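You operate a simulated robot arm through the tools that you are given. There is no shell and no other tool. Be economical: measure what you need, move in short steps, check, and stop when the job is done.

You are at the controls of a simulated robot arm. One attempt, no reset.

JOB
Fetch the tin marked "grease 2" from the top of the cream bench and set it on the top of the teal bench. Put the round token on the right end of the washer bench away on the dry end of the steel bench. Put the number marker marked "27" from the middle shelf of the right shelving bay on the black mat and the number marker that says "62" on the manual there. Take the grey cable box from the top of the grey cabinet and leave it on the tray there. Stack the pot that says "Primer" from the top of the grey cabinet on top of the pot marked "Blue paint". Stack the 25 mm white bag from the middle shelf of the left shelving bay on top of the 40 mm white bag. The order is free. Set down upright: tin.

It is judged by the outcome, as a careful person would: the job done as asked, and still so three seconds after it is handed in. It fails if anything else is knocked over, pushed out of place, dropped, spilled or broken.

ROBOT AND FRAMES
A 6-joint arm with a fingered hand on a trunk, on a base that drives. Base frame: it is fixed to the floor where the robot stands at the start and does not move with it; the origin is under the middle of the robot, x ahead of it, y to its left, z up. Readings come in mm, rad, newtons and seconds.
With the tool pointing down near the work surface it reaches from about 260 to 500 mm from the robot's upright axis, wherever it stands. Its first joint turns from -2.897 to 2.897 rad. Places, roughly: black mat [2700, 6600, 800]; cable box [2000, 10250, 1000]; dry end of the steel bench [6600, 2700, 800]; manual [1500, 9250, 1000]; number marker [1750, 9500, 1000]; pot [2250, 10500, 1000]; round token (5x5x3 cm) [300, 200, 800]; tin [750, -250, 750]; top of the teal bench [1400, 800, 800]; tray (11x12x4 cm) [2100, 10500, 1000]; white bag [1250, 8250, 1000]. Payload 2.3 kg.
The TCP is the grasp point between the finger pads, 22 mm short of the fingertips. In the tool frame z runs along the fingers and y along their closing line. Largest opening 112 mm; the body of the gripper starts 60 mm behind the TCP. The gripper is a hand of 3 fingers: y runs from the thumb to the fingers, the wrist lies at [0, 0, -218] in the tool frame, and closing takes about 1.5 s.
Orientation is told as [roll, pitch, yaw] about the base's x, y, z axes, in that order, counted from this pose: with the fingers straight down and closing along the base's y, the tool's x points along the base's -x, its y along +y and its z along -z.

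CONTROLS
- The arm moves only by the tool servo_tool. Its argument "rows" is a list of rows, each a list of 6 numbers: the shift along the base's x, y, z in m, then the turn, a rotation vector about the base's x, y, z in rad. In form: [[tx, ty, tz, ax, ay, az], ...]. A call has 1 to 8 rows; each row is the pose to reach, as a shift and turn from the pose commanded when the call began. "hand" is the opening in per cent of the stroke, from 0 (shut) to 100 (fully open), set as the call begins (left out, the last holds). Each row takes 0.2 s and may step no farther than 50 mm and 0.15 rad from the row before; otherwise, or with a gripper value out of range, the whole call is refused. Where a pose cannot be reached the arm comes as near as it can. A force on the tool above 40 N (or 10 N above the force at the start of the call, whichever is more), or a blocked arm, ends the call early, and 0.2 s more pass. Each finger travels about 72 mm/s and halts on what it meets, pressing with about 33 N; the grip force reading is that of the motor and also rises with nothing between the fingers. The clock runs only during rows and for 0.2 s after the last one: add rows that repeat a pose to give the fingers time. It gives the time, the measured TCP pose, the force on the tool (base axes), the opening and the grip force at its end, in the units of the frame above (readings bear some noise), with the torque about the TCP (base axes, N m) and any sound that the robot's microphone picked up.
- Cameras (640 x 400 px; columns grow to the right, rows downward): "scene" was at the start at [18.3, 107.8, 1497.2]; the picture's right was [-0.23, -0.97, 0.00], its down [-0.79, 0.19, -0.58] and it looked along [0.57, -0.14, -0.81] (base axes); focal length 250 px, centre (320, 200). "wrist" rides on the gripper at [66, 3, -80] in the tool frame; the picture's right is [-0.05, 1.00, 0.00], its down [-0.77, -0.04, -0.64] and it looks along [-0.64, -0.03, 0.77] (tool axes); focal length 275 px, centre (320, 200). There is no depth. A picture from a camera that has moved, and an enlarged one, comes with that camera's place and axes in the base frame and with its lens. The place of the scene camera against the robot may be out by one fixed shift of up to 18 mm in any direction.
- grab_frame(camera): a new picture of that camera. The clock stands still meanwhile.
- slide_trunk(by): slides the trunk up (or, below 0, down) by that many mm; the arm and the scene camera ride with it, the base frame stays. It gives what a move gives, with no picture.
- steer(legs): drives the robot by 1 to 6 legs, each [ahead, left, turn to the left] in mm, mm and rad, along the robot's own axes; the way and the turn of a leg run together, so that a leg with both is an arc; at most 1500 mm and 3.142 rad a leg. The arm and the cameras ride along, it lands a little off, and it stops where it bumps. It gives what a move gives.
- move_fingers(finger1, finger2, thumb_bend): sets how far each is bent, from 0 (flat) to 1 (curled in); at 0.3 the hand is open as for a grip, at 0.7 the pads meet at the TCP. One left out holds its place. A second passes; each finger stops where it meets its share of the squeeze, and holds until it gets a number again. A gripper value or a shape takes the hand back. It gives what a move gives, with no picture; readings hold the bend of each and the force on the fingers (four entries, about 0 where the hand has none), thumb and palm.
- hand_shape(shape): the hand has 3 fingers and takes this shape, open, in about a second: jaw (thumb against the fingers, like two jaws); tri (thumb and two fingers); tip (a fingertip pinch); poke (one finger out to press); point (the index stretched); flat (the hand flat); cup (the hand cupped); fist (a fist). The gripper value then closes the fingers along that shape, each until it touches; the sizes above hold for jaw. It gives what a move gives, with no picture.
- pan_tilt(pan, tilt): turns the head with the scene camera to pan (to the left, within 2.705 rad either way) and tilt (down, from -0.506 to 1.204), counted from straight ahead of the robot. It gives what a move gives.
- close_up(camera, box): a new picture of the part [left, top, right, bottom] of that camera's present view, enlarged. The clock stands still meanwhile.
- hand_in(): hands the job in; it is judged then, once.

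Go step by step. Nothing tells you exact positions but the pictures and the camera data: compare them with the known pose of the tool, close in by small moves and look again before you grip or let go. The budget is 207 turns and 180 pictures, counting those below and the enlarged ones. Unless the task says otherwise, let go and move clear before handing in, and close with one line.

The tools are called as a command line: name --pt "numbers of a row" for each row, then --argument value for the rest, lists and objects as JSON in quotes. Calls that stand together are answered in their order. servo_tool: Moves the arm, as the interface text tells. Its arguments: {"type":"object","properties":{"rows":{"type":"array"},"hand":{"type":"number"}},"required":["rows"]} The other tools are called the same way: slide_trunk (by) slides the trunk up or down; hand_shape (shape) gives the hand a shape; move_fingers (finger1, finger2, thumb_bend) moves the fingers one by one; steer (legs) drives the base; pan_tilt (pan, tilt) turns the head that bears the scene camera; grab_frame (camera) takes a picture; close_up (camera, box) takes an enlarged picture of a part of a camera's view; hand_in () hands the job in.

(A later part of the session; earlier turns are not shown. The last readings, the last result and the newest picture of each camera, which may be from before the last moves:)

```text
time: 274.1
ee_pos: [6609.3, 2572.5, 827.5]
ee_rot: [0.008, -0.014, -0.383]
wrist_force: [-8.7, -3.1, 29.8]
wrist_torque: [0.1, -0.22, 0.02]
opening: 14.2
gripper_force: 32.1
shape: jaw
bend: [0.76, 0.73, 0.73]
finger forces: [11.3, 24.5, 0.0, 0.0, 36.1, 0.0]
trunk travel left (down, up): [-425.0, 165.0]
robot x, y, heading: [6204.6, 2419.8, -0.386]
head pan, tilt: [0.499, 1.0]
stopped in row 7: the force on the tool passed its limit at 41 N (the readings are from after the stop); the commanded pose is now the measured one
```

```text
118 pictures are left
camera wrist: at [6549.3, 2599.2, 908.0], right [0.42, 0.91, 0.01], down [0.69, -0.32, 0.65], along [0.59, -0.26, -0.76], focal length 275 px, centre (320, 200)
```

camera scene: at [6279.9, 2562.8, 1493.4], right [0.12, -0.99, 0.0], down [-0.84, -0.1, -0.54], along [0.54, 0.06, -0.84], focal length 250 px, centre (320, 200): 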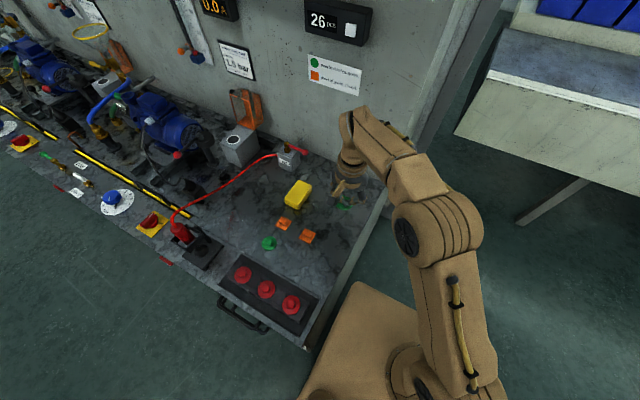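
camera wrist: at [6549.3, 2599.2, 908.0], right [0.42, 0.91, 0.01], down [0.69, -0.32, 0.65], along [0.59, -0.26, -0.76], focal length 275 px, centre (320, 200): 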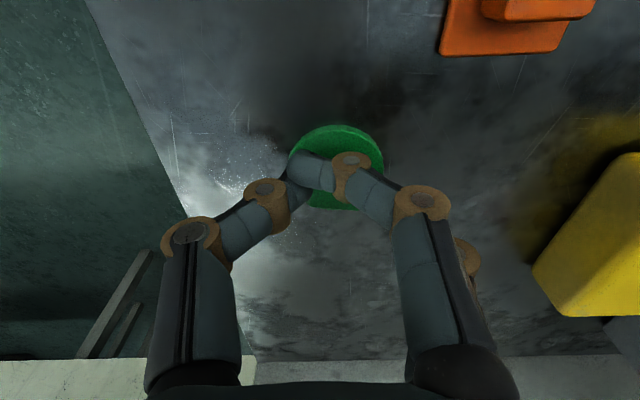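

It's down. I release and rise.

servo_tool --pt "0 0 0.002 0 0 0" --pt "0 0 0.002 0 0 0" --pt "0 0 0.002 0 0 0" --pt "0 0 0.002 0 0 0" --hand 50

servo_tool --pt "0 0 0.03 0 0 0" --pt "0 0 0.08 0 0 0" --pt "0 0 0.13 0 0 0" --pt "0 0 0.18 0 0 0" --pt "0 0 0.23 0 0 0"

grab_frame --camera "wrist"

```text
time: 275.1
ee_pos: [6612.4, 2572.1, 825.6]
ee_rot: [0.004, -0.011, -0.383]
wrist_force: [0.2, 0.4, -1.0]
wrist_torque: [0.0, -0.02, -0.04]
opening: 55.4
gripper_force: 0.2
shape: jaw
bend: [0.73, 0.73, 0.7]
finger forces: [0.1, 0.1, 0.0, 0.0, 0.0, 0.0]
trunk travel left (down, up): [-425.0, 165.0]
robot x, y, heading: [6205.0, 2422.9, -0.382]
head pan, tilt: [0.499, 1.0]
```

```text
time: 276.3
ee_pos: [6614.2, 2572.6, 1056.4]
ee_rot: [0.002, -0.011, -0.383]
wrist_force: [0.4, 0.8, 0.2]
wrist_torque: [-0.03, -0.01, -0.02]
opening: 55.5
gripper_force: 0.0
shape: jaw
bend: [0.73, 0.73, 0.7]
finger forces: [0.0, 0.0, 0.1, 0.0, 0.1, 0.0]
trunk travel left (down, up): [-425.0, 165.0]
robot x, y, heading: [6204.6, 2416.9, -0.383]
head pan, tilt: [0.499, 1.0]
```

```text
117 pictures are left
camera wrist: at [6553.3, 2600.1, 1137.1], right [0.41, 0.91, 0.0], down [0.7, -0.32, 0.64], along [0.59, -0.26, -0.77], focal length 275 px, centre (320, 200)
```

wrist: 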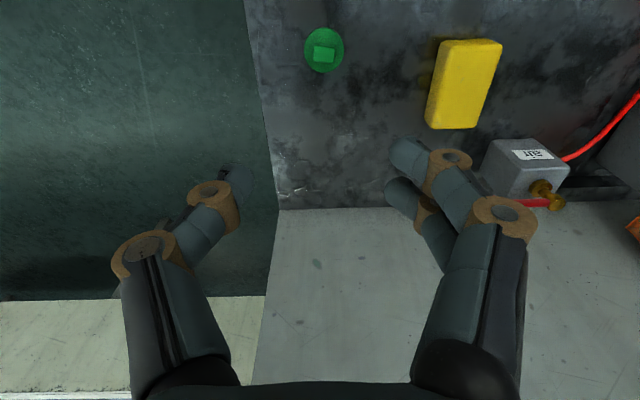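

The token is placed. Now back to the shelving bays: I straighten the arm after backing off and retrace the rear aisle.

steer --legs '[[-740, 0, 0], [0, 1500, 0], [0, 1500, 0], [0, 1500, 0], [0, 1500, 0]]'

pan_tilt --pan 1.5 --tilt 0.4

grab_frame --camera "scene"

```text
time: 308.4
ee_pos: [8166.8, 8411.3, 1057.5]
ee_rot: [0.003, -0.011, -0.374]
wrist_force: [0.6, 0.4, 0.6]
wrist_torque: [0.03, 0.03, 0.01]
opening: 55.6
gripper_force: 0.0
shape: jaw
bend: [0.73, 0.73, 0.7]
finger forces: [0.0, 0.0, 0.0, 0.0, 0.0, 0.0]
trunk travel left (down, up): [-425.0, 165.0]
robot x, y, heading: [7761.3, 8252.8, -0.372]
head pan, tilt: [0.499, 1.0]
```

```text
time: 309.7
ee_pos: [8167.1, 8411.9, 1055.8]
ee_rot: [0.004, -0.011, -0.37]
wrist_force: [0.4, -0.1, 0.2]
wrist_torque: [0.03, 0.02, 0.0]
opening: 55.7
gripper_force: 0.1
shape: jaw
bend: [0.73, 0.73, 0.7]
finger forces: [0.1, 0.0, 0.0, 0.0, 0.0, 0.0]
trunk travel left (down, up): [-425.0, 165.0]
robot x, y, heading: [7762.3, 8251.2, -0.368]
head pan, tilt: [1.499, 0.4]
```

```text
116 pictures are left
camera scene: at [7803.4, 8472.9, 1543.6], right [0.9, -0.43, 0.0], down [-0.17, -0.35, -0.92], along [0.4, 0.83, -0.39], focal length 250 px, centre (320, 200)
```

scene: 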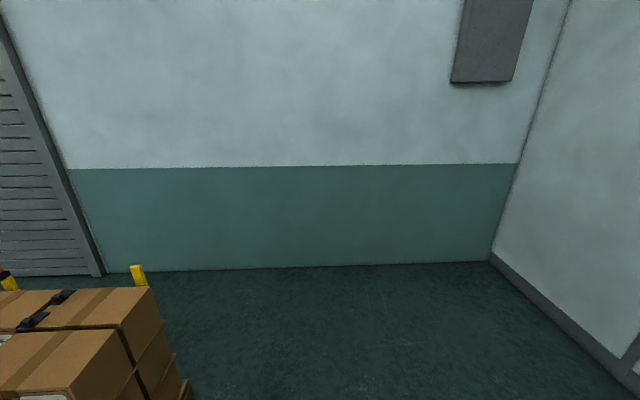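

servo_tool --pt "-0.006 -0.045 0 0 0 0" --pt "-0.012 -0.09 0 0 0 0" --pt "-0.02 -0.135 0 0 0 0" --pt "-0.026 -0.18 0 0 0 0" --pt "-0.033 -0.225 0 0 0 0" --pt "-0.04 -0.265 0 0 0 0" --pt "-0.047 -0.3 0 0 0 0"

steer --legs '[[0, 1500, 0], [0, 70, 0], [-1500, 0, 0], [-1500, 0, 0], [-1500, 0, 0], [-540, 0, 0]]'

pan_tilt --pan -2.6 --tilt 0.35

grab_frame --camera "scene"

```text
time: 311.3
ee_pos: [8119.0, 8110.1, 1056.0]
ee_rot: [0.006, -0.01, -0.371]
wrist_force: [-0.5, -0.7, 0.9]
wrist_torque: [-0.03, 0.01, 0.0]
opening: 55.7
gripper_force: 0.0
shape: jaw
bend: [0.73, 0.73, 0.7]
finger forces: [0.0, 0.0, 0.0, 0.0, 0.1, 0.0]
trunk travel left (down, up): [-425.0, 165.0]
robot x, y, heading: [7758.3, 8252.0, -0.372]
head pan, tilt: [1.499, 0.4]
```

```text
time: 343.2
ee_pos: [3941.9, 11321.6, 1056.5]
ee_rot: [0.002, -0.012, -0.337]
wrist_force: [0.1, 0.2, -0.9]
wrist_torque: [-0.04, -0.03, 0.0]
opening: 55.6
gripper_force: 0.0
shape: jaw
bend: [0.73, 0.73, 0.7]
finger forces: [0.1, 0.1, 0.0, 0.1, 0.0, 0.0]
trunk travel left (down, up): [-425.0, 165.0]
robot x, y, heading: [3576.5, 11449.0, -0.337]
head pan, tilt: [1.499, 0.4]
```

```text
time: 346.5
ee_pos: [3943.1, 11320.8, 1056.5]
ee_rot: [0.005, -0.009, -0.336]
wrist_force: [0.4, -0.6, 0.9]
wrist_torque: [0.02, -0.01, 0.0]
opening: 55.6
gripper_force: 0.0
shape: jaw
bend: [0.73, 0.73, 0.7]
finger forces: [0.1, 0.1, 0.1, 0.0, 0.1, 0.0]
trunk travel left (down, up): [-425.0, 165.0]
robot x, y, heading: [3576.1, 11449.3, -0.338]
head pan, tilt: [-2.601, 0.351]
```

```text
115 pictures are left
camera scene: at [3484.3, 11566.5, 1548.2], right [-0.2, 0.98, 0.0], down [0.34, 0.07, -0.94], along [-0.92, -0.19, -0.34], focal length 250 px, centre (320, 200)
```

scene: 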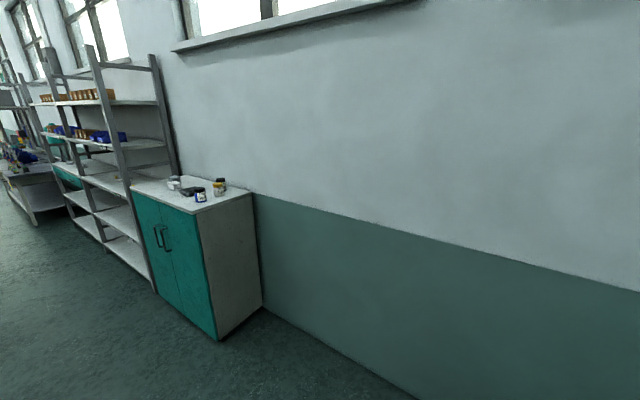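

The cabinet with pots and boxes is ahead-left. I turn to face it and slide up before it.

slide_trunk --by 160

steer --legs '[[0, 0, 3.099], [0, 1450, 0], [200, 0, 0]]'

pan_tilt --pan -0.1 --tilt 0.75

grab_frame --camera "scene"

grab_frame --camera "wrist"

```text
time: 348.4
ee_pos: [3942.2, 11319.3, 1215.6]
ee_rot: [0.004, -0.011, -0.338]
wrist_force: [-0.7, 0.9, 0.0]
wrist_torque: [0.02, 0.06, 0.01]
opening: 55.6
gripper_force: 0.0
shape: jaw
bend: [0.73, 0.73, 0.7]
finger forces: [0.0, 0.1, 0.0, 0.0, 0.0, 0.0]
trunk travel left (down, up): [-585.0, 5.0]
robot x, y, heading: [3581.2, 11447.6, -0.336]
head pan, tilt: [-2.601, 0.351]
```

```text
time: 364.1
ee_pos: [2523.6, 10294.7, 1215.4]
ee_rot: [0.003, -0.01, 2.791]
wrist_force: [-0.3, -0.3, -0.5]
wrist_torque: [0.02, -0.02, 0.0]
opening: 55.6
gripper_force: 0.0
shape: jaw
bend: [0.73, 0.73, 0.7]
finger forces: [0.0, 0.1, 0.0, 0.0, 0.0, 0.0]
trunk travel left (down, up): [-585.0, 5.0]
robot x, y, heading: [2888.9, 10160.8, 2.792]
head pan, tilt: [-2.601, 0.351]
```

```text
time: 366.3
ee_pos: [2526.8, 10294.3, 1216.3]
ee_rot: [0.004, -0.011, 2.789]
wrist_force: [0.2, 0.3, 0.2]
wrist_torque: [-0.02, 0.03, 0.02]
opening: 55.7
gripper_force: 0.1
shape: jaw
bend: [0.73, 0.73, 0.7]
finger forces: [0.1, 0.0, 0.1, 0.0, 0.1, 0.0]
trunk travel left (down, up): [-585.0, 5.0]
robot x, y, heading: [2891.3, 10161.0, 2.79]
head pan, tilt: [-0.099, 0.75]
```

```text
114 pictures are left
camera scene: at [2828.6, 10027.8, 1672.6], right [0.44, 0.9, 0.0], down [0.61, -0.3, -0.73], along [-0.66, 0.32, -0.68], focal length 250 px, centre (320, 200)
```

scene: 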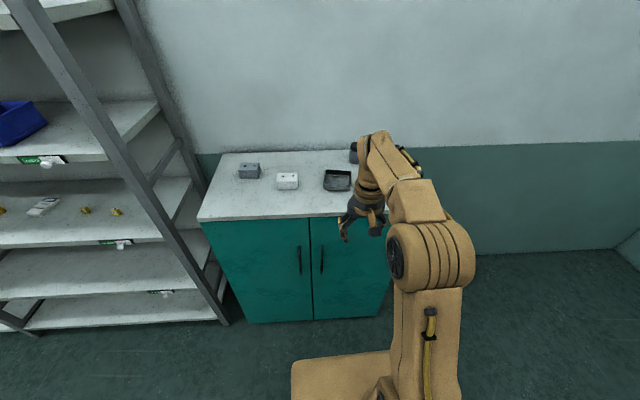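

```text
113 pictures are left
camera wrist: at [2587.6, 10268.9, 1296.6], right [-0.39, -0.92, 0.0], down [-0.7, 0.3, 0.64], along [-0.59, 0.25, -0.77], focal length 275 px, centre (320, 200)
```

wrist: 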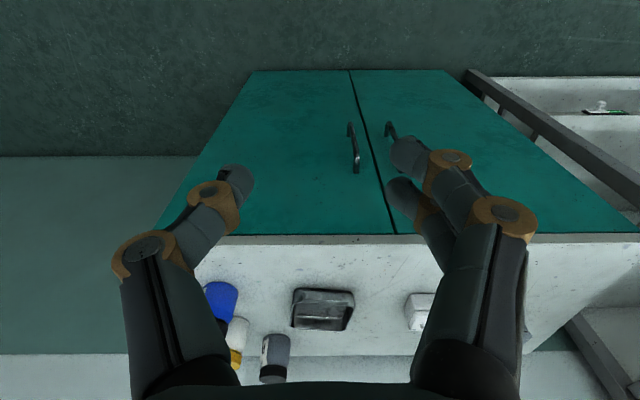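

Cable box, white box, tray and three pots are on the cabinet top. I drive up to its front and look down with the wrist camera.

steer --legs '[[395, 0, -0.03]]'

grab_frame --camera "wrist"

grab_frame --camera "scene"

```text
time: 368.8
ee_pos: [2159.7, 10444.8, 1215.5]
ee_rot: [0.004, -0.01, 2.763]
wrist_force: [0.1, -0.3, 0.4]
wrist_torque: [0.0, 0.03, -0.01]
opening: 55.7
gripper_force: 0.1
shape: jaw
bend: [0.73, 0.73, 0.7]
finger forces: [0.1, 0.1, 0.0, 0.0, 0.1, 0.0]
trunk travel left (down, up): [-585.0, 5.0]
robot x, y, heading: [2519.2, 10301.4, 2.761]
head pan, tilt: [-0.099, 0.75]
```

```text
112 pictures are left
camera wrist: at [2221.2, 10417.9, 1296.6], right [-0.41, -0.91, 0.0], down [-0.7, 0.32, 0.64], along [-0.59, 0.26, -0.77], focal length 275 px, centre (320, 200)
```

wrist: 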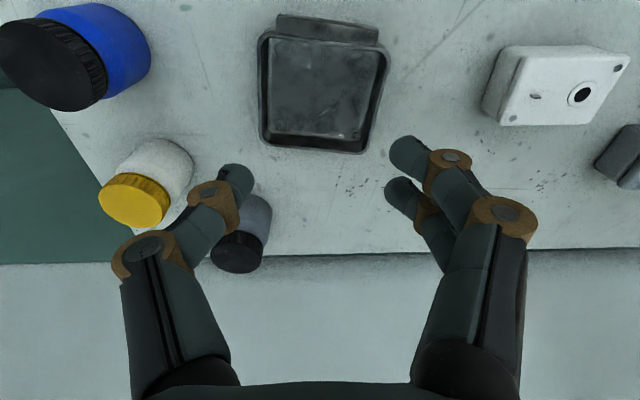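

```text
111 pictures are left
camera scene: at [2456.0, 10170.7, 1672.6], right [0.46, 0.89, 0.0], down [0.61, -0.31, -0.73], along [-0.65, 0.34, -0.68], focal length 250 px, centre (320, 200)
```

scene: 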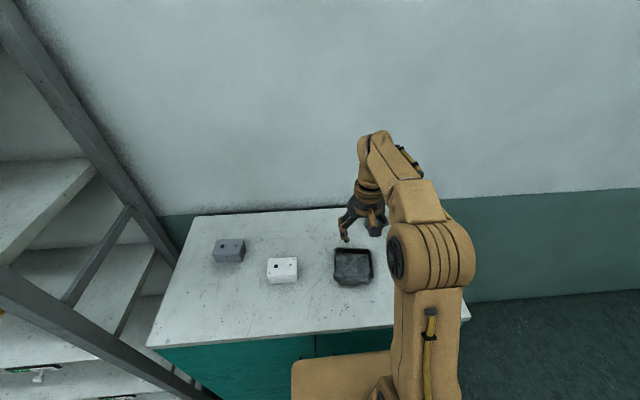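

The grey box is around (1919, 10133). I shift left so it is straight ahead and look down on it.

steer --legs '[[0, 345, 0], [22, 0, 0]]'

servo_tool --pt "-0.035 0.014 0 0 0 0" --pt "-0.07 0.028 0 0 0 0" --pt "-0.07 0.028 -0.03 0 0 0" --pt "-0.07 0.028 -0.06 0 0 0" --pt "-0.07 0.028 -0.08 0 0 0" --hand 90

grab_frame --camera "wrist"

```text
time: 371.4
ee_pos: [2013.3, 10132.7, 1215.2]
ee_rot: [0.002, -0.011, 2.762]
wrist_force: [-0.2, 0.3, 0.2]
wrist_torque: [-0.01, 0.03, 0.05]
opening: 55.6
gripper_force: 0.1
shape: jaw
bend: [0.73, 0.73, 0.7]
finger forces: [0.0, 0.0, 0.0, 0.1, 0.0, 0.1]
trunk travel left (down, up): [-585.0, 5.0]
robot x, y, heading: [2371.0, 9990.9, 2.758]
head pan, tilt: [-0.099, 0.75]
```

```text
time: 372.6
ee_pos: [1941.8, 10161.1, 1135.1]
ee_rot: [0.004, -0.01, 2.761]
wrist_force: [0.1, 0.1, 0.2]
wrist_torque: [-0.03, 0.01, 0.01]
opening: 100.7
gripper_force: 0.1
shape: jaw
bend: [0.48, 0.48, 0.44]
finger forces: [0.0, 0.0, 0.0, 0.0, 0.1, 0.0]
out of reach, approached as far as the arm can: row 2
trunk travel left (down, up): [-585.0, 5.0]
robot x, y, heading: [2369.8, 9987.0, 2.764]
head pan, tilt: [-0.099, 0.75]
```

```text
110 pictures are left
camera wrist: at [2003.7, 10133.9, 1216.2], right [-0.41, -0.91, 0.0], down [-0.7, 0.32, 0.64], along [-0.59, 0.26, -0.77], focal length 275 px, centre (320, 200)
```

wrist: 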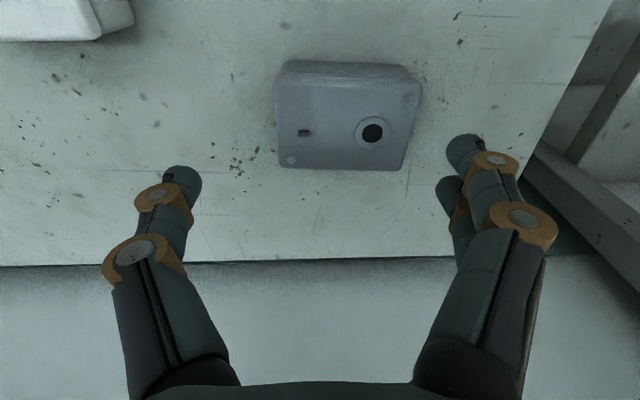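

The grey box is about 88×67×38 mm with its centre near (1924, 10150). So the fingers fit inside the tray later, I turn the hand a quarter to grip it along its short side.

servo_tool --pt "0 0 0 0 0 -0.15" --pt "-0.005 0 0 0 0 -0.3" --pt "-0.01 0 0 0 0 -0.45" --pt "-0.012 -0.004 0 0 0 -0.6" --pt "-0.018 -0.006 0 0 0 -0.75" --pt "-0.018 -0.008 0 0 0 -0.9" --pt "-0.018 -0.01 0 0 0 -1.05" --pt "-0.018 -0.011 0 0 0 -1.2"

servo_tool --pt "0 0 0 0 0 -0.15" --pt "0 0 0 0 0 -0.3" --pt "0 0 0 0 0 -0.371" --pt "0 0 -0.02 0 0 -0.371" --pt "0 0 -0.02 0 0 -0.371"

grab_frame --camera "wrist"

```text
time: 374.4
ee_pos: [1923.9, 10148.9, 1136.4]
ee_rot: [0.003, -0.009, 1.561]
wrist_force: [-0.4, -0.1, 0.5]
wrist_torque: [0.0, 0.03, 0.0]
opening: 100.4
gripper_force: 0.0
shape: jaw
bend: [0.48, 0.48, 0.44]
finger forces: [0.0, 0.0, 0.1, 0.0, 0.1, 0.0]
trunk travel left (down, up): [-585.0, 5.0]
robot x, y, heading: [2374.1, 9994.2, 2.763]
head pan, tilt: [-0.099, 0.75]
```

```text
time: 375.6
ee_pos: [1925.5, 10148.6, 1115.9]
ee_rot: [0.003, -0.011, 1.19]
wrist_force: [-0.3, 0.0, -0.4]
wrist_torque: [0.0, 0.0, 0.02]
opening: 100.5
gripper_force: 0.0
shape: jaw
bend: [0.48, 0.48, 0.44]
finger forces: [0.1, 0.0, 0.0, 0.0, 0.0, 0.0]
trunk travel left (down, up): [-585.0, 5.0]
robot x, y, heading: [2373.2, 9987.5, 2.762]
head pan, tilt: [-0.099, 0.75]
```

```text
109 pictures are left
camera wrist: at [1897.3, 10088.7, 1196.5], right [-0.91, 0.41, 0.0], down [0.32, 0.7, 0.64], along [0.26, 0.59, -0.77], focal length 275 px, centre (320, 200)
```

wrist: 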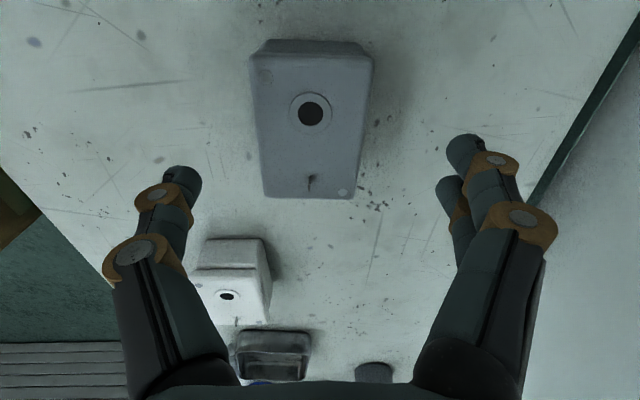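

The box is 14 mm off; I centre, go down and grip.

servo_tool --pt "0.012 0.0126 0 0 0 0" --pt "0.012 0.0126 -0.04 0 0 0" --pt "0.012 0.0126 -0.075 0 0 0" --pt "0.012 0.0126 -0.088 0 0 0" --pt "0.012 0.0126 -0.088 0 0 0" --hand 95

servo_tool --pt "0 0 0 0 0 0" --pt "0 0 0 0 0 0" --pt "0 0 0 0 0 0" --pt "0 0 0 0 0 0" --pt "0 0 0 0 0 0" --pt "0 0 0 0 0 0" --hand 30

grab_frame --camera "wrist"

```text
time: 376.6
ee_pos: [1933.9, 10163.1, 1039.1]
ee_rot: [0.019, -0.007, 1.19]
wrist_force: [4.6, -2.1, 20.1]
wrist_torque: [0.05, 0.27, 0.05]
opening: 106.1
gripper_force: 0.1
shape: jaw
bend: [0.42, 0.41, 0.36]
finger forces: [8.7, 5.4, 0.1, 0.1, 7.2, 0.0]
trunk travel left (down, up): [-585.0, 5.0]
robot x, y, heading: [2370.0, 9990.0, 2.764]
head pan, tilt: [-0.099, 0.75]
stopped in row 4: the force on the tool passed its limit at 50 N (the readings are from after the stop); the commanded pose is now the measured one
```

```text
time: 377.0
ee_pos: [1934.7, 10161.7, 1041.7]
ee_rot: [0.026, -0.008, 1.191]
wrist_force: [8.6, -3.5, 29.8]
wrist_torque: [-0.6, -1.28, 0.04]
opening: 49.6
gripper_force: 32.9
shape: jaw
bend: [0.74, 0.74, 0.7]
finger forces: [13.3, 12.4, 0.1, 0.0, 55.1, 0.1]
trunk travel left (down, up): [-585.0, 5.0]
robot x, y, heading: [2371.8, 9988.3, 2.76]
head pan, tilt: [-0.099, 0.75]
stopped in row 2: the force on the tool passed its limit at 49 N (the readings are from after the stop); the commanded pose is now the measured one
```

```text
108 pictures are left
camera wrist: at [1909.8, 10100.8, 1123.4], right [-0.91, 0.41, 0.03], down [0.33, 0.69, 0.64], along [0.25, 0.59, -0.77], focal length 275 px, centre (320, 200)
```

wrist: 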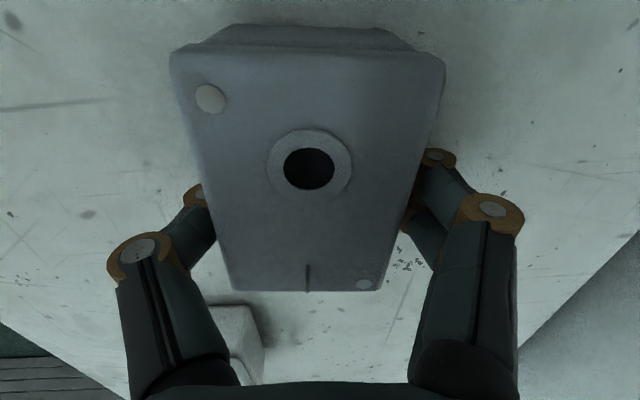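

The fingertips touched the cabinet top (it is a bit higher than I assumed), but the box is gripped. I lift it gently.

servo_tool --pt "0 0 0.006 0 0 0" --pt "0 0 0.012 0 0 0" --pt "0 0 0.02 0 0 0" --pt "0 0 0.03 0 0 0" --pt "0 0 0.05 0 0 0" --pt "0 0 0.08 0 0 0" --pt "0 0 0.11 0 0 0" --pt "0 0 0.11 0 0 0"

grab_frame --camera "wrist"

```text
time: 378.8
ee_pos: [1932.1, 10163.7, 1150.6]
ee_rot: [0.021, -0.011, 1.19]
wrist_force: [-0.2, -0.1, -0.8]
wrist_torque: [-0.02, 0.01, 0.0]
opening: 49.6
gripper_force: 33.8
shape: jaw
bend: [0.74, 0.74, 0.7]
finger forces: [16.7, 16.0, 0.0, 0.0, 32.5, 0.1]
trunk travel left (down, up): [-585.0, 5.0]
robot x, y, heading: [2371.0, 9987.8, 2.763]
head pan, tilt: [-0.099, 0.75]
```

```text
107 pictures are left
camera wrist: at [1905.6, 10102.3, 1231.7], right [-0.91, 0.41, 0.02], down [0.33, 0.69, 0.64], along [0.25, 0.59, -0.77], focal length 275 px, centre (320, 200)
```

wrist: 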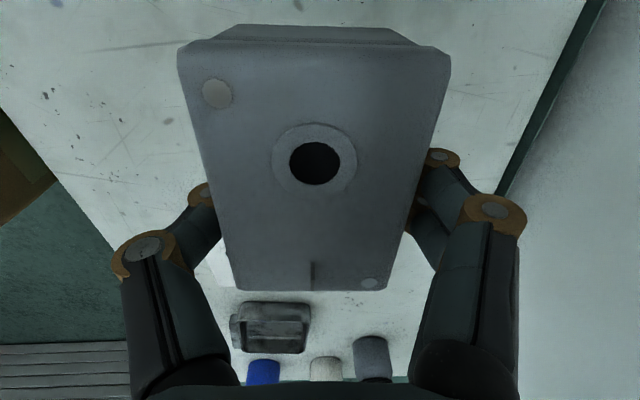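

The box is held with its bottom about 20 mm below the TCP. I slide right to the tray and check the alignment.

steer --legs '[[0, -340, 0]]'

servo_tool --pt "0.04 -0.016 0 0 0 0" --pt "0.04 -0.016 0 0 0 0"

grab_frame --camera "wrist"

pan_tilt --pan -0.25 --tilt 1.0

grab_frame --camera "scene"

```text
time: 381.1
ee_pos: [2058.1, 10481.8, 1150.1]
ee_rot: [0.022, -0.009, 1.189]
wrist_force: [0.9, 0.1, -1.3]
wrist_torque: [-0.02, 0.0, 0.01]
opening: 49.3
gripper_force: 33.0
shape: jaw
bend: [0.74, 0.74, 0.7]
finger forces: [16.6, 16.0, 0.0, 0.0, 32.5, 0.0]
trunk travel left (down, up): [-585.0, 5.0]
robot x, y, heading: [2496.9, 10307.1, 2.763]
head pan, tilt: [-0.099, 0.75]
```

```text
time: 381.6
ee_pos: [2097.6, 10465.5, 1150.2]
ee_rot: [0.021, -0.008, 1.19]
wrist_force: [0.2, -0.4, -1.4]
wrist_torque: [0.01, -0.08, 0.01]
opening: 49.5
gripper_force: 33.2
shape: jaw
bend: [0.74, 0.74, 0.7]
finger forces: [16.6, 16.0, 0.1, 0.0, 32.5, 0.0]
trunk travel left (down, up): [-585.0, 5.0]
robot x, y, heading: [2498.9, 10303.0, 2.761]
head pan, tilt: [-0.099, 0.75]
```

```text
106 pictures are left
camera wrist: at [2071.1, 10404.4, 1231.4], right [-0.91, 0.41, 0.02], down [0.33, 0.69, 0.64], along [0.25, 0.59, -0.77], focal length 275 px, centre (320, 200)
```

wrist: 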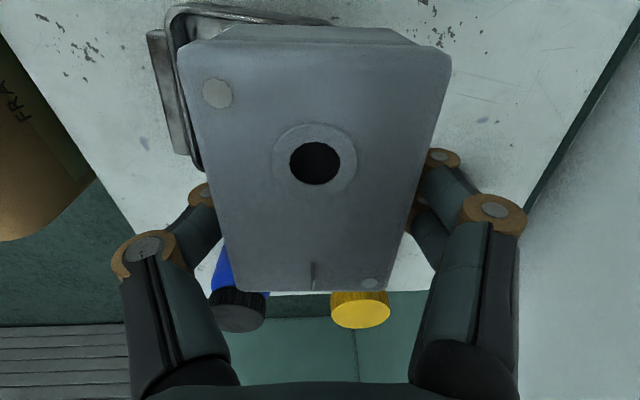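

```text
time: 382.4
ee_pos: [2099.0, 10465.5, 1150.5]
ee_rot: [0.02, -0.008, 1.192]
wrist_force: [0.2, 0.1, -0.7]
wrist_torque: [0.0, 0.0, 0.0]
opening: 49.4
gripper_force: 33.4
shape: jaw
bend: [0.74, 0.74, 0.7]
finger forces: [16.5, 16.0, 0.0, 0.0, 32.5, 0.0]
trunk travel left (down, up): [-585.0, 5.0]
robot x, y, heading: [2497.4, 10307.2, 2.758]
head pan, tilt: [-0.25, 1.0]
```

```text
105 pictures are left
camera scene: at [2451.8, 10177.9, 1653.5], right [0.59, 0.81, 0.0], down [0.68, -0.49, -0.54], along [-0.44, 0.32, -0.84], focal length 250 px, centre (320, 200)
```

scene: 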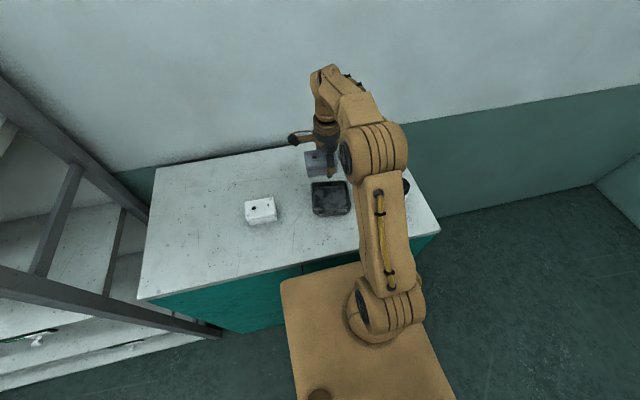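

I line the box up over the tray and lower part-way to verify.

servo_tool --pt "0.042 -0.0075 0 0 0 0" --pt "0.042 -0.0075 -0.03 0 0 0" --pt "0.042 -0.0075 -0.05 0 0 0" --pt "0.042 -0.0075 -0.05 0 0 0"

grab_frame --camera "wrist"

close_up --camera "scene" --box '[240, 120, 440, 245]'

```text
time: 383.4
ee_pos: [2139.7, 10457.6, 1100.4]
ee_rot: [0.021, -0.009, 1.192]
wrist_force: [-0.1, -0.4, -1.0]
wrist_torque: [0.04, -0.05, 0.01]
opening: 49.3
gripper_force: 33.3
shape: jaw
bend: [0.74, 0.74, 0.7]
finger forces: [16.4, 15.9, 0.0, 0.1, 32.5, 0.0]
trunk travel left (down, up): [-585.0, 5.0]
robot x, y, heading: [2496.1, 10304.2, 2.765]
head pan, tilt: [-0.25, 1.0]
```

```text
104 pictures are left
camera wrist: at [2113.6, 10395.9, 1181.8], right [-0.91, 0.41, 0.02], down [0.33, 0.69, 0.64], along [0.25, 0.59, -0.77], focal length 275 px, centre (320, 200)
```

wrist: 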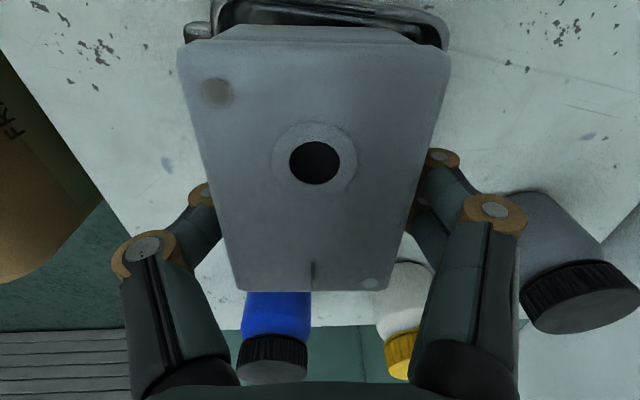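

```text
3.20 times, centred on (340, 182) of scene
camera zoom: at [2451.5, 10178.0, 1653.5], right [0.59, 0.81, 0.0], down [0.68, -0.49, -0.54], along [-0.44, 0.32, -0.84], focal length 799 px, centre (256, 256)
```

zoom: 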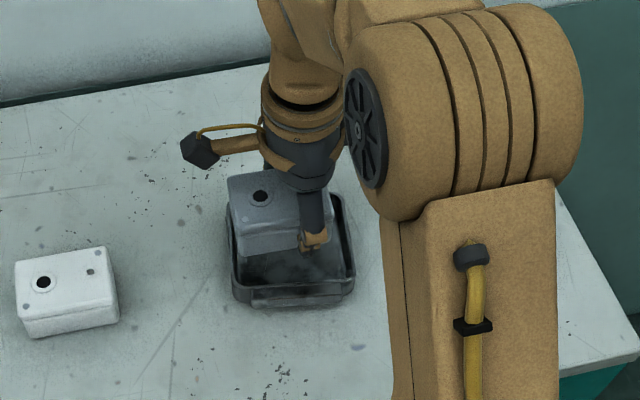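

servo_tool --pt "0 0 -0.015 0 0 0" --pt "0 0 -0.03 0 0 0" --pt "0 0 -0.03 0 0 0"

close_up --camera "scene" --box '[270, 150, 390, 225]'

grab_frame --camera "wrist"

```text
time: 384.2
ee_pos: [2139.6, 10457.1, 1070.2]
ee_rot: [0.021, -0.009, 1.192]
wrist_force: [0.1, 0.2, 0.7]
wrist_torque: [-0.04, 0.07, -0.04]
opening: 48.9
gripper_force: 32.8
shape: jaw
bend: [0.74, 0.74, 0.7]
finger forces: [16.6, 15.7, 0.0, 0.0, 32.3, 0.1]
trunk travel left (down, up): [-585.0, 5.0]
robot x, y, heading: [2496.4, 10309.3, 2.758]
head pan, tilt: [-0.25, 1.0]
```

```text
5.33 times, centred on (330, 188) of scene
camera zoom: at [2452.0, 10178.0, 1653.5], right [0.59, 0.81, 0.0], down [0.68, -0.49, -0.54], along [-0.44, 0.32, -0.84], focal length 1331 px, centre (267, 267)
```

zoom: 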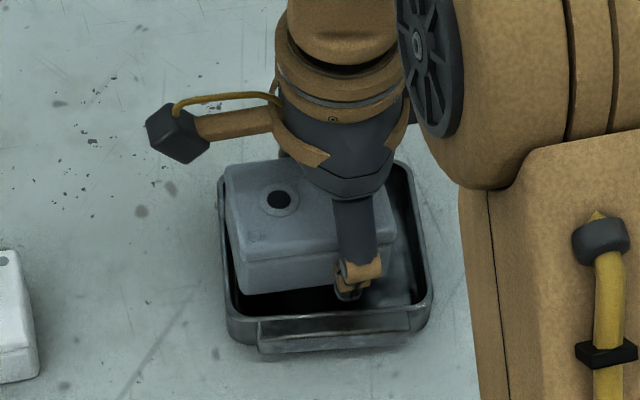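

```text
101 pictures are left
camera wrist: at [2114.0, 10396.3, 1151.4], right [-0.91, 0.41, 0.02], down [0.33, 0.69, 0.64], along [0.25, 0.59, -0.77], focal length 275 px, centre (320, 200)
```

wrist: 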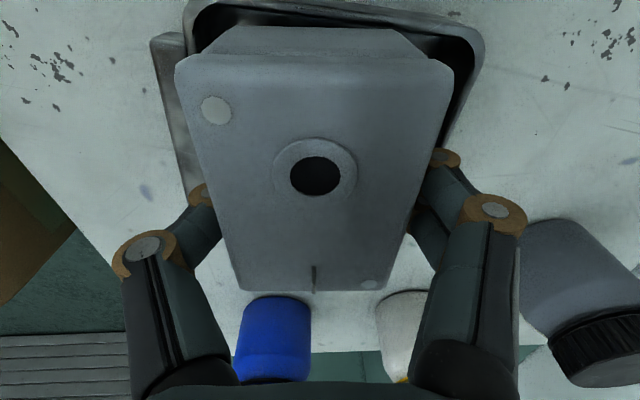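

The box sits slightly toward me and left in the tray; I correct by 8 mm and then lower until it touches.

servo_tool --pt "0 0 0.015 0 0 0" --pt "-0.0063 0.006 0.015 0 0 0" --pt "-0.0063 0.006 0.0 0 0 0" --pt "-0.0063 0.006 -0.01 0 0 0" --pt "-0.0063 0.006 -0.015 0 0 0" --pt "-0.0063 0.006 -0.018 0 0 0"

close_up --camera "scene" --box '[270, 150, 390, 225]'

grab_frame --camera "wrist"

```text
time: 385.6
ee_pos: [2133.7, 10463.3, 1050.6]
ee_rot: [0.022, -0.008, 1.191]
wrist_force: [2.1, -2.2, 7.9]
wrist_torque: [0.06, 0.05, 0.05]
opening: 49.2
gripper_force: 33.1
shape: jaw
bend: [0.73, 0.74, 0.7]
finger forces: [16.5, 27.1, 0.0, 0.0, 40.5, 0.0]
trunk travel left (down, up): [-585.0, 5.0]
robot x, y, heading: [2498.9, 10305.0, 2.767]
head pan, tilt: [-0.25, 1.0]
```

```text
5.33 times, centred on (330, 188) of scene
camera zoom: at [2452.5, 10177.5, 1653.5], right [0.59, 0.81, 0.0], down [0.68, -0.49, -0.54], along [-0.44, 0.32, -0.84], focal length 1331 px, centre (267, 267)
```

zoom: 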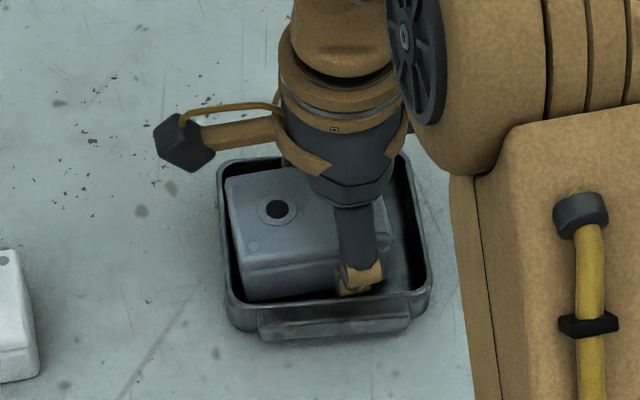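

```text
99 pictures are left
camera wrist: at [2108.4, 10402.4, 1133.7], right [-0.91, 0.41, 0.02], down [0.33, 0.69, 0.64], along [0.25, 0.59, -0.77], focal length 275 px, centre (320, 200)
```

wrist: 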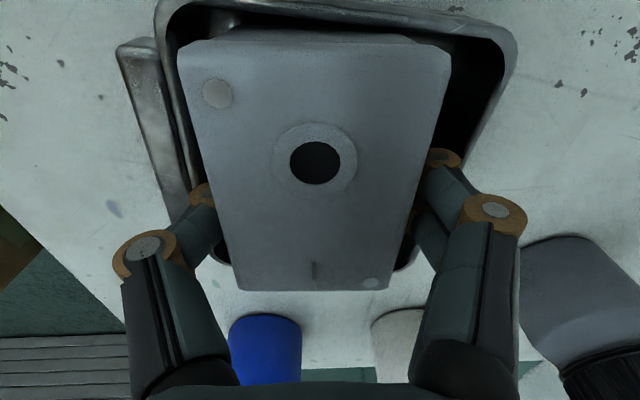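

servo_tool --pt "0 0 -0.003 0 0 0" --pt "0 0 -0.006 0 0 0" --pt "0 0 -0.009 0 0 0" --pt "0 0 -0.012 0 0 0"

grab_frame --camera "wrist"

```text
time: 386.2
ee_pos: [2135.1, 10464.6, 1049.4]
ee_rot: [0.033, -0.011, 1.19]
wrist_force: [2.6, -1.1, 24.3]
wrist_torque: [-0.17, -0.57, 0.05]
opening: 48.3
gripper_force: 33.8
shape: jaw
bend: [0.73, 0.73, 0.7]
finger forces: [20.1, 63.0, 0.1, 0.1, 85.7, 0.0]
trunk travel left (down, up): [-585.0, 5.0]
robot x, y, heading: [2498.4, 10306.7, 2.765]
head pan, tilt: [-0.25, 1.0]
stopped in row 3: the force on the tool passed its limit at 43 N (the readings are from after the stop); the commanded pose is now the measured one
```

```text
98 pictures are left
camera wrist: at [2109.0, 10402.2, 1131.1], right [-0.91, 0.41, 0.03], down [0.34, 0.69, 0.64], along [0.24, 0.6, -0.77], focal length 275 px, centre (320, 200)
```

wrist: 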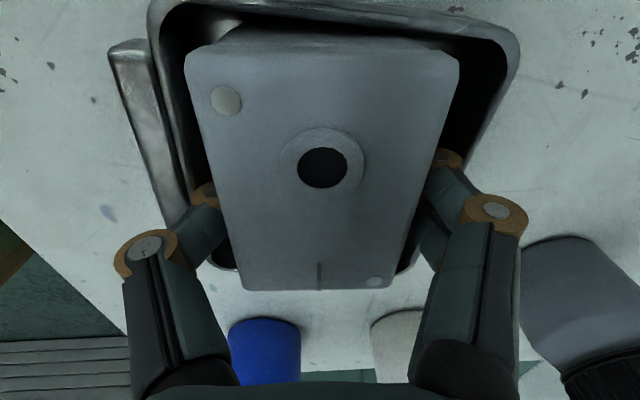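

The box is on the tray floor. I open only slightly and rise.

servo_tool --pt "0 0 0.003 0 0 0" --pt "0 0 0.003 0 0 0" --pt "0 0 0.003 0 0 0" --hand 54

servo_tool --pt "0 0 0.01 0 0 0" --pt "0 0 0.03 0 0 0" --pt "0 0 0.06 0 0 0" --pt "0 0 0.1 0 0 0" --pt "0 0 0.13 0 0 0"

grab_frame --camera "wrist"

```text
time: 387.0
ee_pos: [2131.8, 10465.9, 1051.1]
ee_rot: [0.027, -0.01, 1.19]
wrist_force: [0.7, -0.1, 1.1]
wrist_torque: [-0.05, -0.19, -0.02]
opening: 49.4
gripper_force: 0.1
shape: jaw
bend: [0.72, 0.71, 0.7]
finger forces: [11.2, 37.8, 0.0, 0.0, 47.3, 0.0]
trunk travel left (down, up): [-585.0, 5.0]
robot x, y, heading: [2498.2, 10307.7, 2.762]
head pan, tilt: [-0.25, 1.0]
```

```text
time: 388.2
ee_pos: [2131.7, 10463.7, 1181.0]
ee_rot: [0.027, -0.01, 1.191]
wrist_force: [0.4, 0.3, 0.9]
wrist_torque: [-0.04, -0.01, -0.02]
opening: 60.5
gripper_force: 0.2
shape: jaw
bend: [0.72, 0.72, 0.7]
finger forces: [0.0, 0.1, 0.0, 0.1, 0.0, 0.0]
trunk travel left (down, up): [-585.0, 5.0]
robot x, y, heading: [2493.6, 10305.0, 2.767]
head pan, tilt: [-0.25, 1.0]
```

```text
97 pictures are left
camera wrist: at [2106.1, 10402.8, 1262.9], right [-0.91, 0.41, 0.03], down [0.33, 0.69, 0.64], along [0.25, 0.59, -0.77], focal length 275 px, centre (320, 200)
```

wrist: 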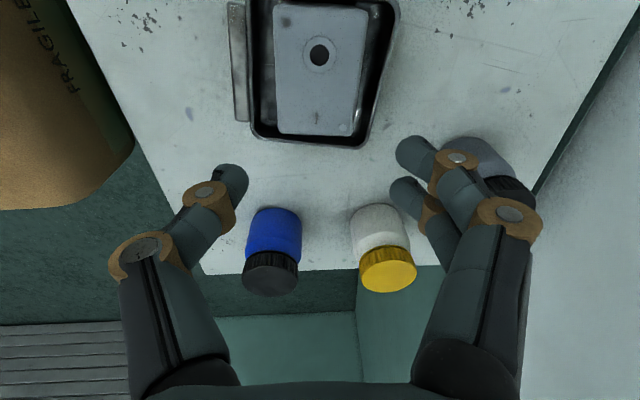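

The cable box lies in the tray. Now the pots: I slide right so the head camera can read their labels.

steer --legs '[[-100, 0, 0], [0, -330, 0]]'

pan_tilt --pan 0.1 --tilt 0.85

grab_frame --camera "scene"

```text
time: 391.2
ee_pos: [2347.4, 10734.5, 1180.7]
ee_rot: [0.028, -0.008, 1.192]
wrist_force: [-0.5, 1.3, -0.6]
wrist_torque: [0.02, -0.03, -0.02]
opening: 60.3
gripper_force: 0.1
shape: jaw
bend: [0.72, 0.72, 0.7]
finger forces: [0.0, 0.1, 0.0, 0.1, 0.1, 0.0]
trunk travel left (down, up): [-585.0, 5.0]
robot x, y, heading: [2710.3, 10575.5, 2.765]
head pan, tilt: [-0.25, 1.0]
```

```text
time: 392.0
ee_pos: [2345.9, 10733.8, 1180.1]
ee_rot: [0.028, -0.01, 1.193]
wrist_force: [0.2, 0.0, 0.8]
wrist_torque: [0.0, -0.01, 0.03]
opening: 60.6
gripper_force: 0.0
shape: jaw
bend: [0.72, 0.72, 0.7]
finger forces: [0.1, 0.1, 0.1, 0.0, 0.0, 0.1]
trunk travel left (down, up): [-585.0, 5.0]
robot x, y, heading: [2712.5, 10576.7, 2.766]
head pan, tilt: [0.099, 0.85]
```

```text
96 pictures are left
camera scene: at [2648.4, 10429.1, 1664.5], right [0.27, 0.96, 0.0], down [0.72, -0.21, -0.66], along [-0.63, 0.18, -0.75], focal length 250 px, centre (320, 200)
```

scene: 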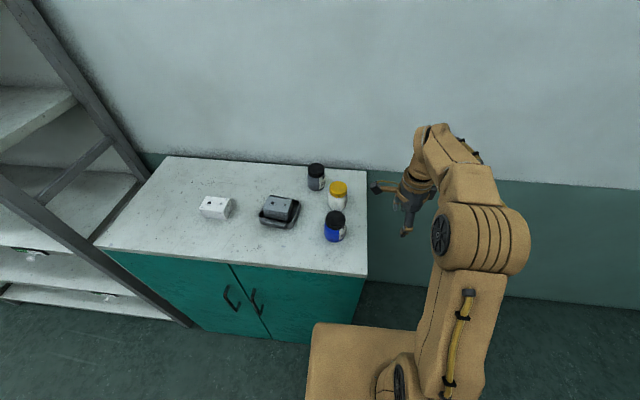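

close_up --camera "scene" --box '[250, 150, 378, 250]'

```text
4.00 times, centred on (314, 200) of scene
camera zoom: at [2648.4, 10429.1, 1664.5], right [0.27, 0.96, 0.0], down [0.72, -0.21, -0.66], along [-0.63, 0.18, -0.75], focal length 998 px, centre (344, 200)
```

zoom: 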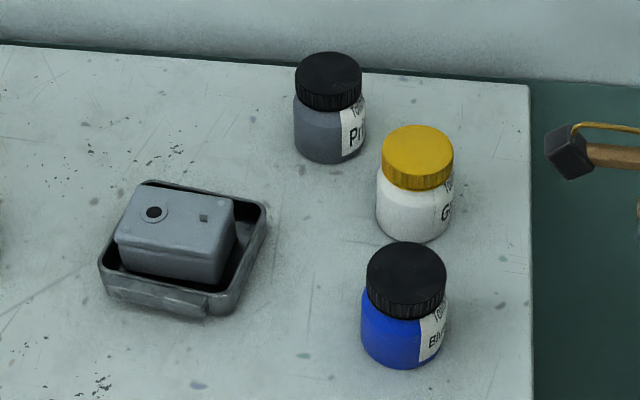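

Grey is "Primer", blue "Blue paint". The Primer stands too deep for a front reach, so I move round to the cabinet's right side.

steer --legs '[[-400, 0, 0], [0, -310, 0], [0, 0, 1.566], [0, -880, 0]]'

pan_tilt --pan -0.2 --tilt 0.8

grab_frame --camera "scene"

grab_frame --camera "wrist"

```text
time: 404.2
ee_pos: [2222.1, 10694.9, 1181.4]
ee_rot: [0.028, -0.01, 2.746]
wrist_force: [-0.1, 0.5, 0.7]
wrist_torque: [0.01, -0.01, -0.02]
opening: 60.4
gripper_force: 0.1
shape: jaw
bend: [0.72, 0.72, 0.7]
finger forces: [0.0, 0.0, 0.0, 0.0, 0.0, 0.0]
trunk travel left (down, up): [-585.0, 5.0]
robot x, y, heading: [2384.3, 11058.3, -1.963]
head pan, tilt: [0.099, 0.85]
```

```text
time: 405.0
ee_pos: [2222.1, 10694.4, 1181.8]
ee_rot: [0.029, -0.009, 2.746]
wrist_force: [0.0, -0.6, 0.3]
wrist_torque: [-0.06, -0.01, -0.01]
opening: 60.4
gripper_force: 0.0
shape: jaw
bend: [0.72, 0.72, 0.7]
finger forces: [0.0, 0.0, 0.0, 0.1, 0.0, 0.0]
trunk travel left (down, up): [-585.0, 5.0]
robot x, y, heading: [2386.8, 11056.0, -1.963]
head pan, tilt: [-0.201, 0.799]
```

```text
94 pictures are left
camera scene: at [2501.6, 10977.1, 1668.6], right [-0.83, 0.56, 0.0], down [0.4, 0.59, -0.7], along [-0.39, -0.58, -0.72], focal length 250 px, centre (320, 200)
```

scene: 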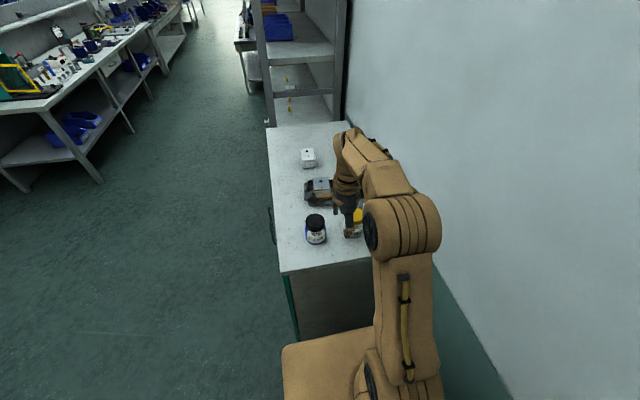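

```text
93 pictures are left
camera wrist: at [2284.4, 10669.2, 1262.3], right [-0.43, -0.9, 0.03], down [-0.69, 0.34, 0.64], along [-0.59, 0.26, -0.77], focal length 275 px, centre (320, 200)
```

wrist: 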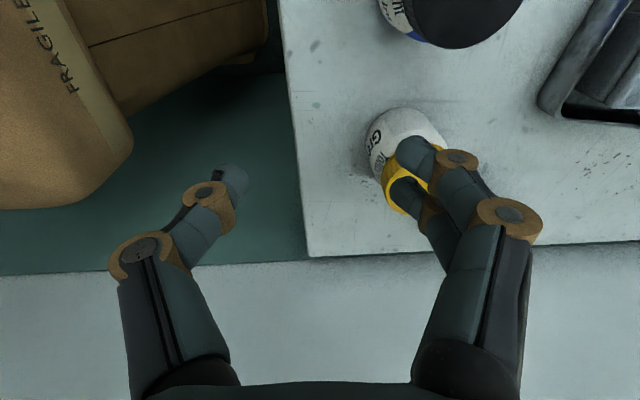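

I move in closer and reach over the Primer pot.

steer --legs '[[165, 0, 0.01]]'

servo_tool --pt "-0.045 0.017 0 0 0 0" --pt "-0.09 0.035 0 0 0 0" --pt "-0.115 0.045 0 0 0 0" --pt "-0.115 0.045 0 0 0 0" --hand 95

grab_frame --camera "wrist"

```text
time: 406.4
ee_pos: [2164.9, 10542.9, 1181.6]
ee_rot: [0.027, -0.01, 2.755]
wrist_force: [-0.3, 0.8, 0.3]
wrist_torque: [0.0, 0.01, -0.02]
opening: 60.6
gripper_force: 0.0
shape: jaw
bend: [0.72, 0.72, 0.7]
finger forces: [0.0, 0.1, 0.0, 0.0, 0.0, 0.0]
trunk travel left (down, up): [-585.0, 5.0]
robot x, y, heading: [2323.7, 10909.3, -1.953]
head pan, tilt: [-0.201, 0.799]
```

```text
time: 407.4
ee_pos: [2048.2, 10588.3, 1181.0]
ee_rot: [0.028, -0.01, 2.755]
wrist_force: [-0.1, -0.7, 0.3]
wrist_torque: [0.01, 0.03, 0.04]
opening: 106.2
gripper_force: 0.1
shape: jaw
bend: [0.4, 0.4, 0.37]
finger forces: [0.0, 0.0, 0.0, 0.0, 0.0, 0.1]
trunk travel left (down, up): [-585.0, 5.0]
robot x, y, heading: [2324.1, 10908.7, -1.956]
head pan, tilt: [-0.201, 0.799]
```

```text
92 pictures are left
camera wrist: at [2111.2, 10563.1, 1262.0], right [-0.42, -0.91, 0.03], down [-0.69, 0.34, 0.64], along [-0.59, 0.25, -0.77], focal length 275 px, centre (320, 200)
```

wrist: 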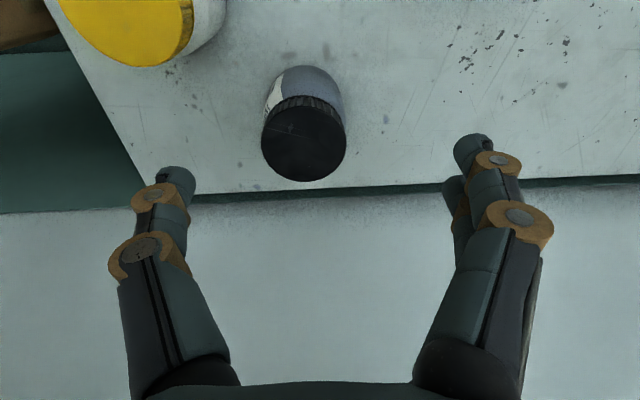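

The Primer lid centre is about (2031, 10607). I centre over it, level the hand and look again.

servo_tool --pt "-0.017 0.019 0 0.022 -0.02 0" --pt "-0.017 0.019 -0.03 0.022 -0.02 0" --pt "-0.017 0.019 -0.03 0.022 -0.02 0" --hand 95

grab_frame --camera "wrist"

```text
time: 408.2
ee_pos: [2031.4, 10607.4, 1150.6]
ee_rot: [0.002, 0.001, 2.755]
wrist_force: [-0.6, 0.3, 0.4]
wrist_torque: [-0.01, -0.01, 0.0]
opening: 106.1
gripper_force: 0.0
shape: jaw
bend: [0.4, 0.4, 0.37]
finger forces: [0.0, 0.0, 0.0, 0.0, 0.1, 0.0]
trunk travel left (down, up): [-585.0, 5.0]
robot x, y, heading: [2325.3, 10908.0, -1.952]
head pan, tilt: [-0.201, 0.799]
```

```text
91 pictures are left
camera wrist: at [2092.0, 10581.0, 1232.8], right [-0.42, -0.91, 0.0], down [-0.7, 0.32, 0.64], along [-0.58, 0.27, -0.77], focal length 275 px, centre (320, 200)
```

wrist: 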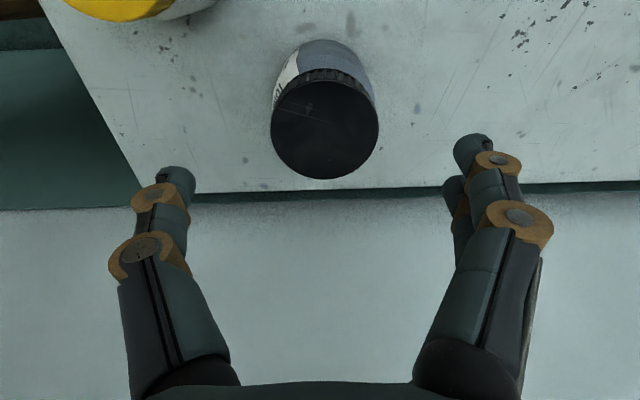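

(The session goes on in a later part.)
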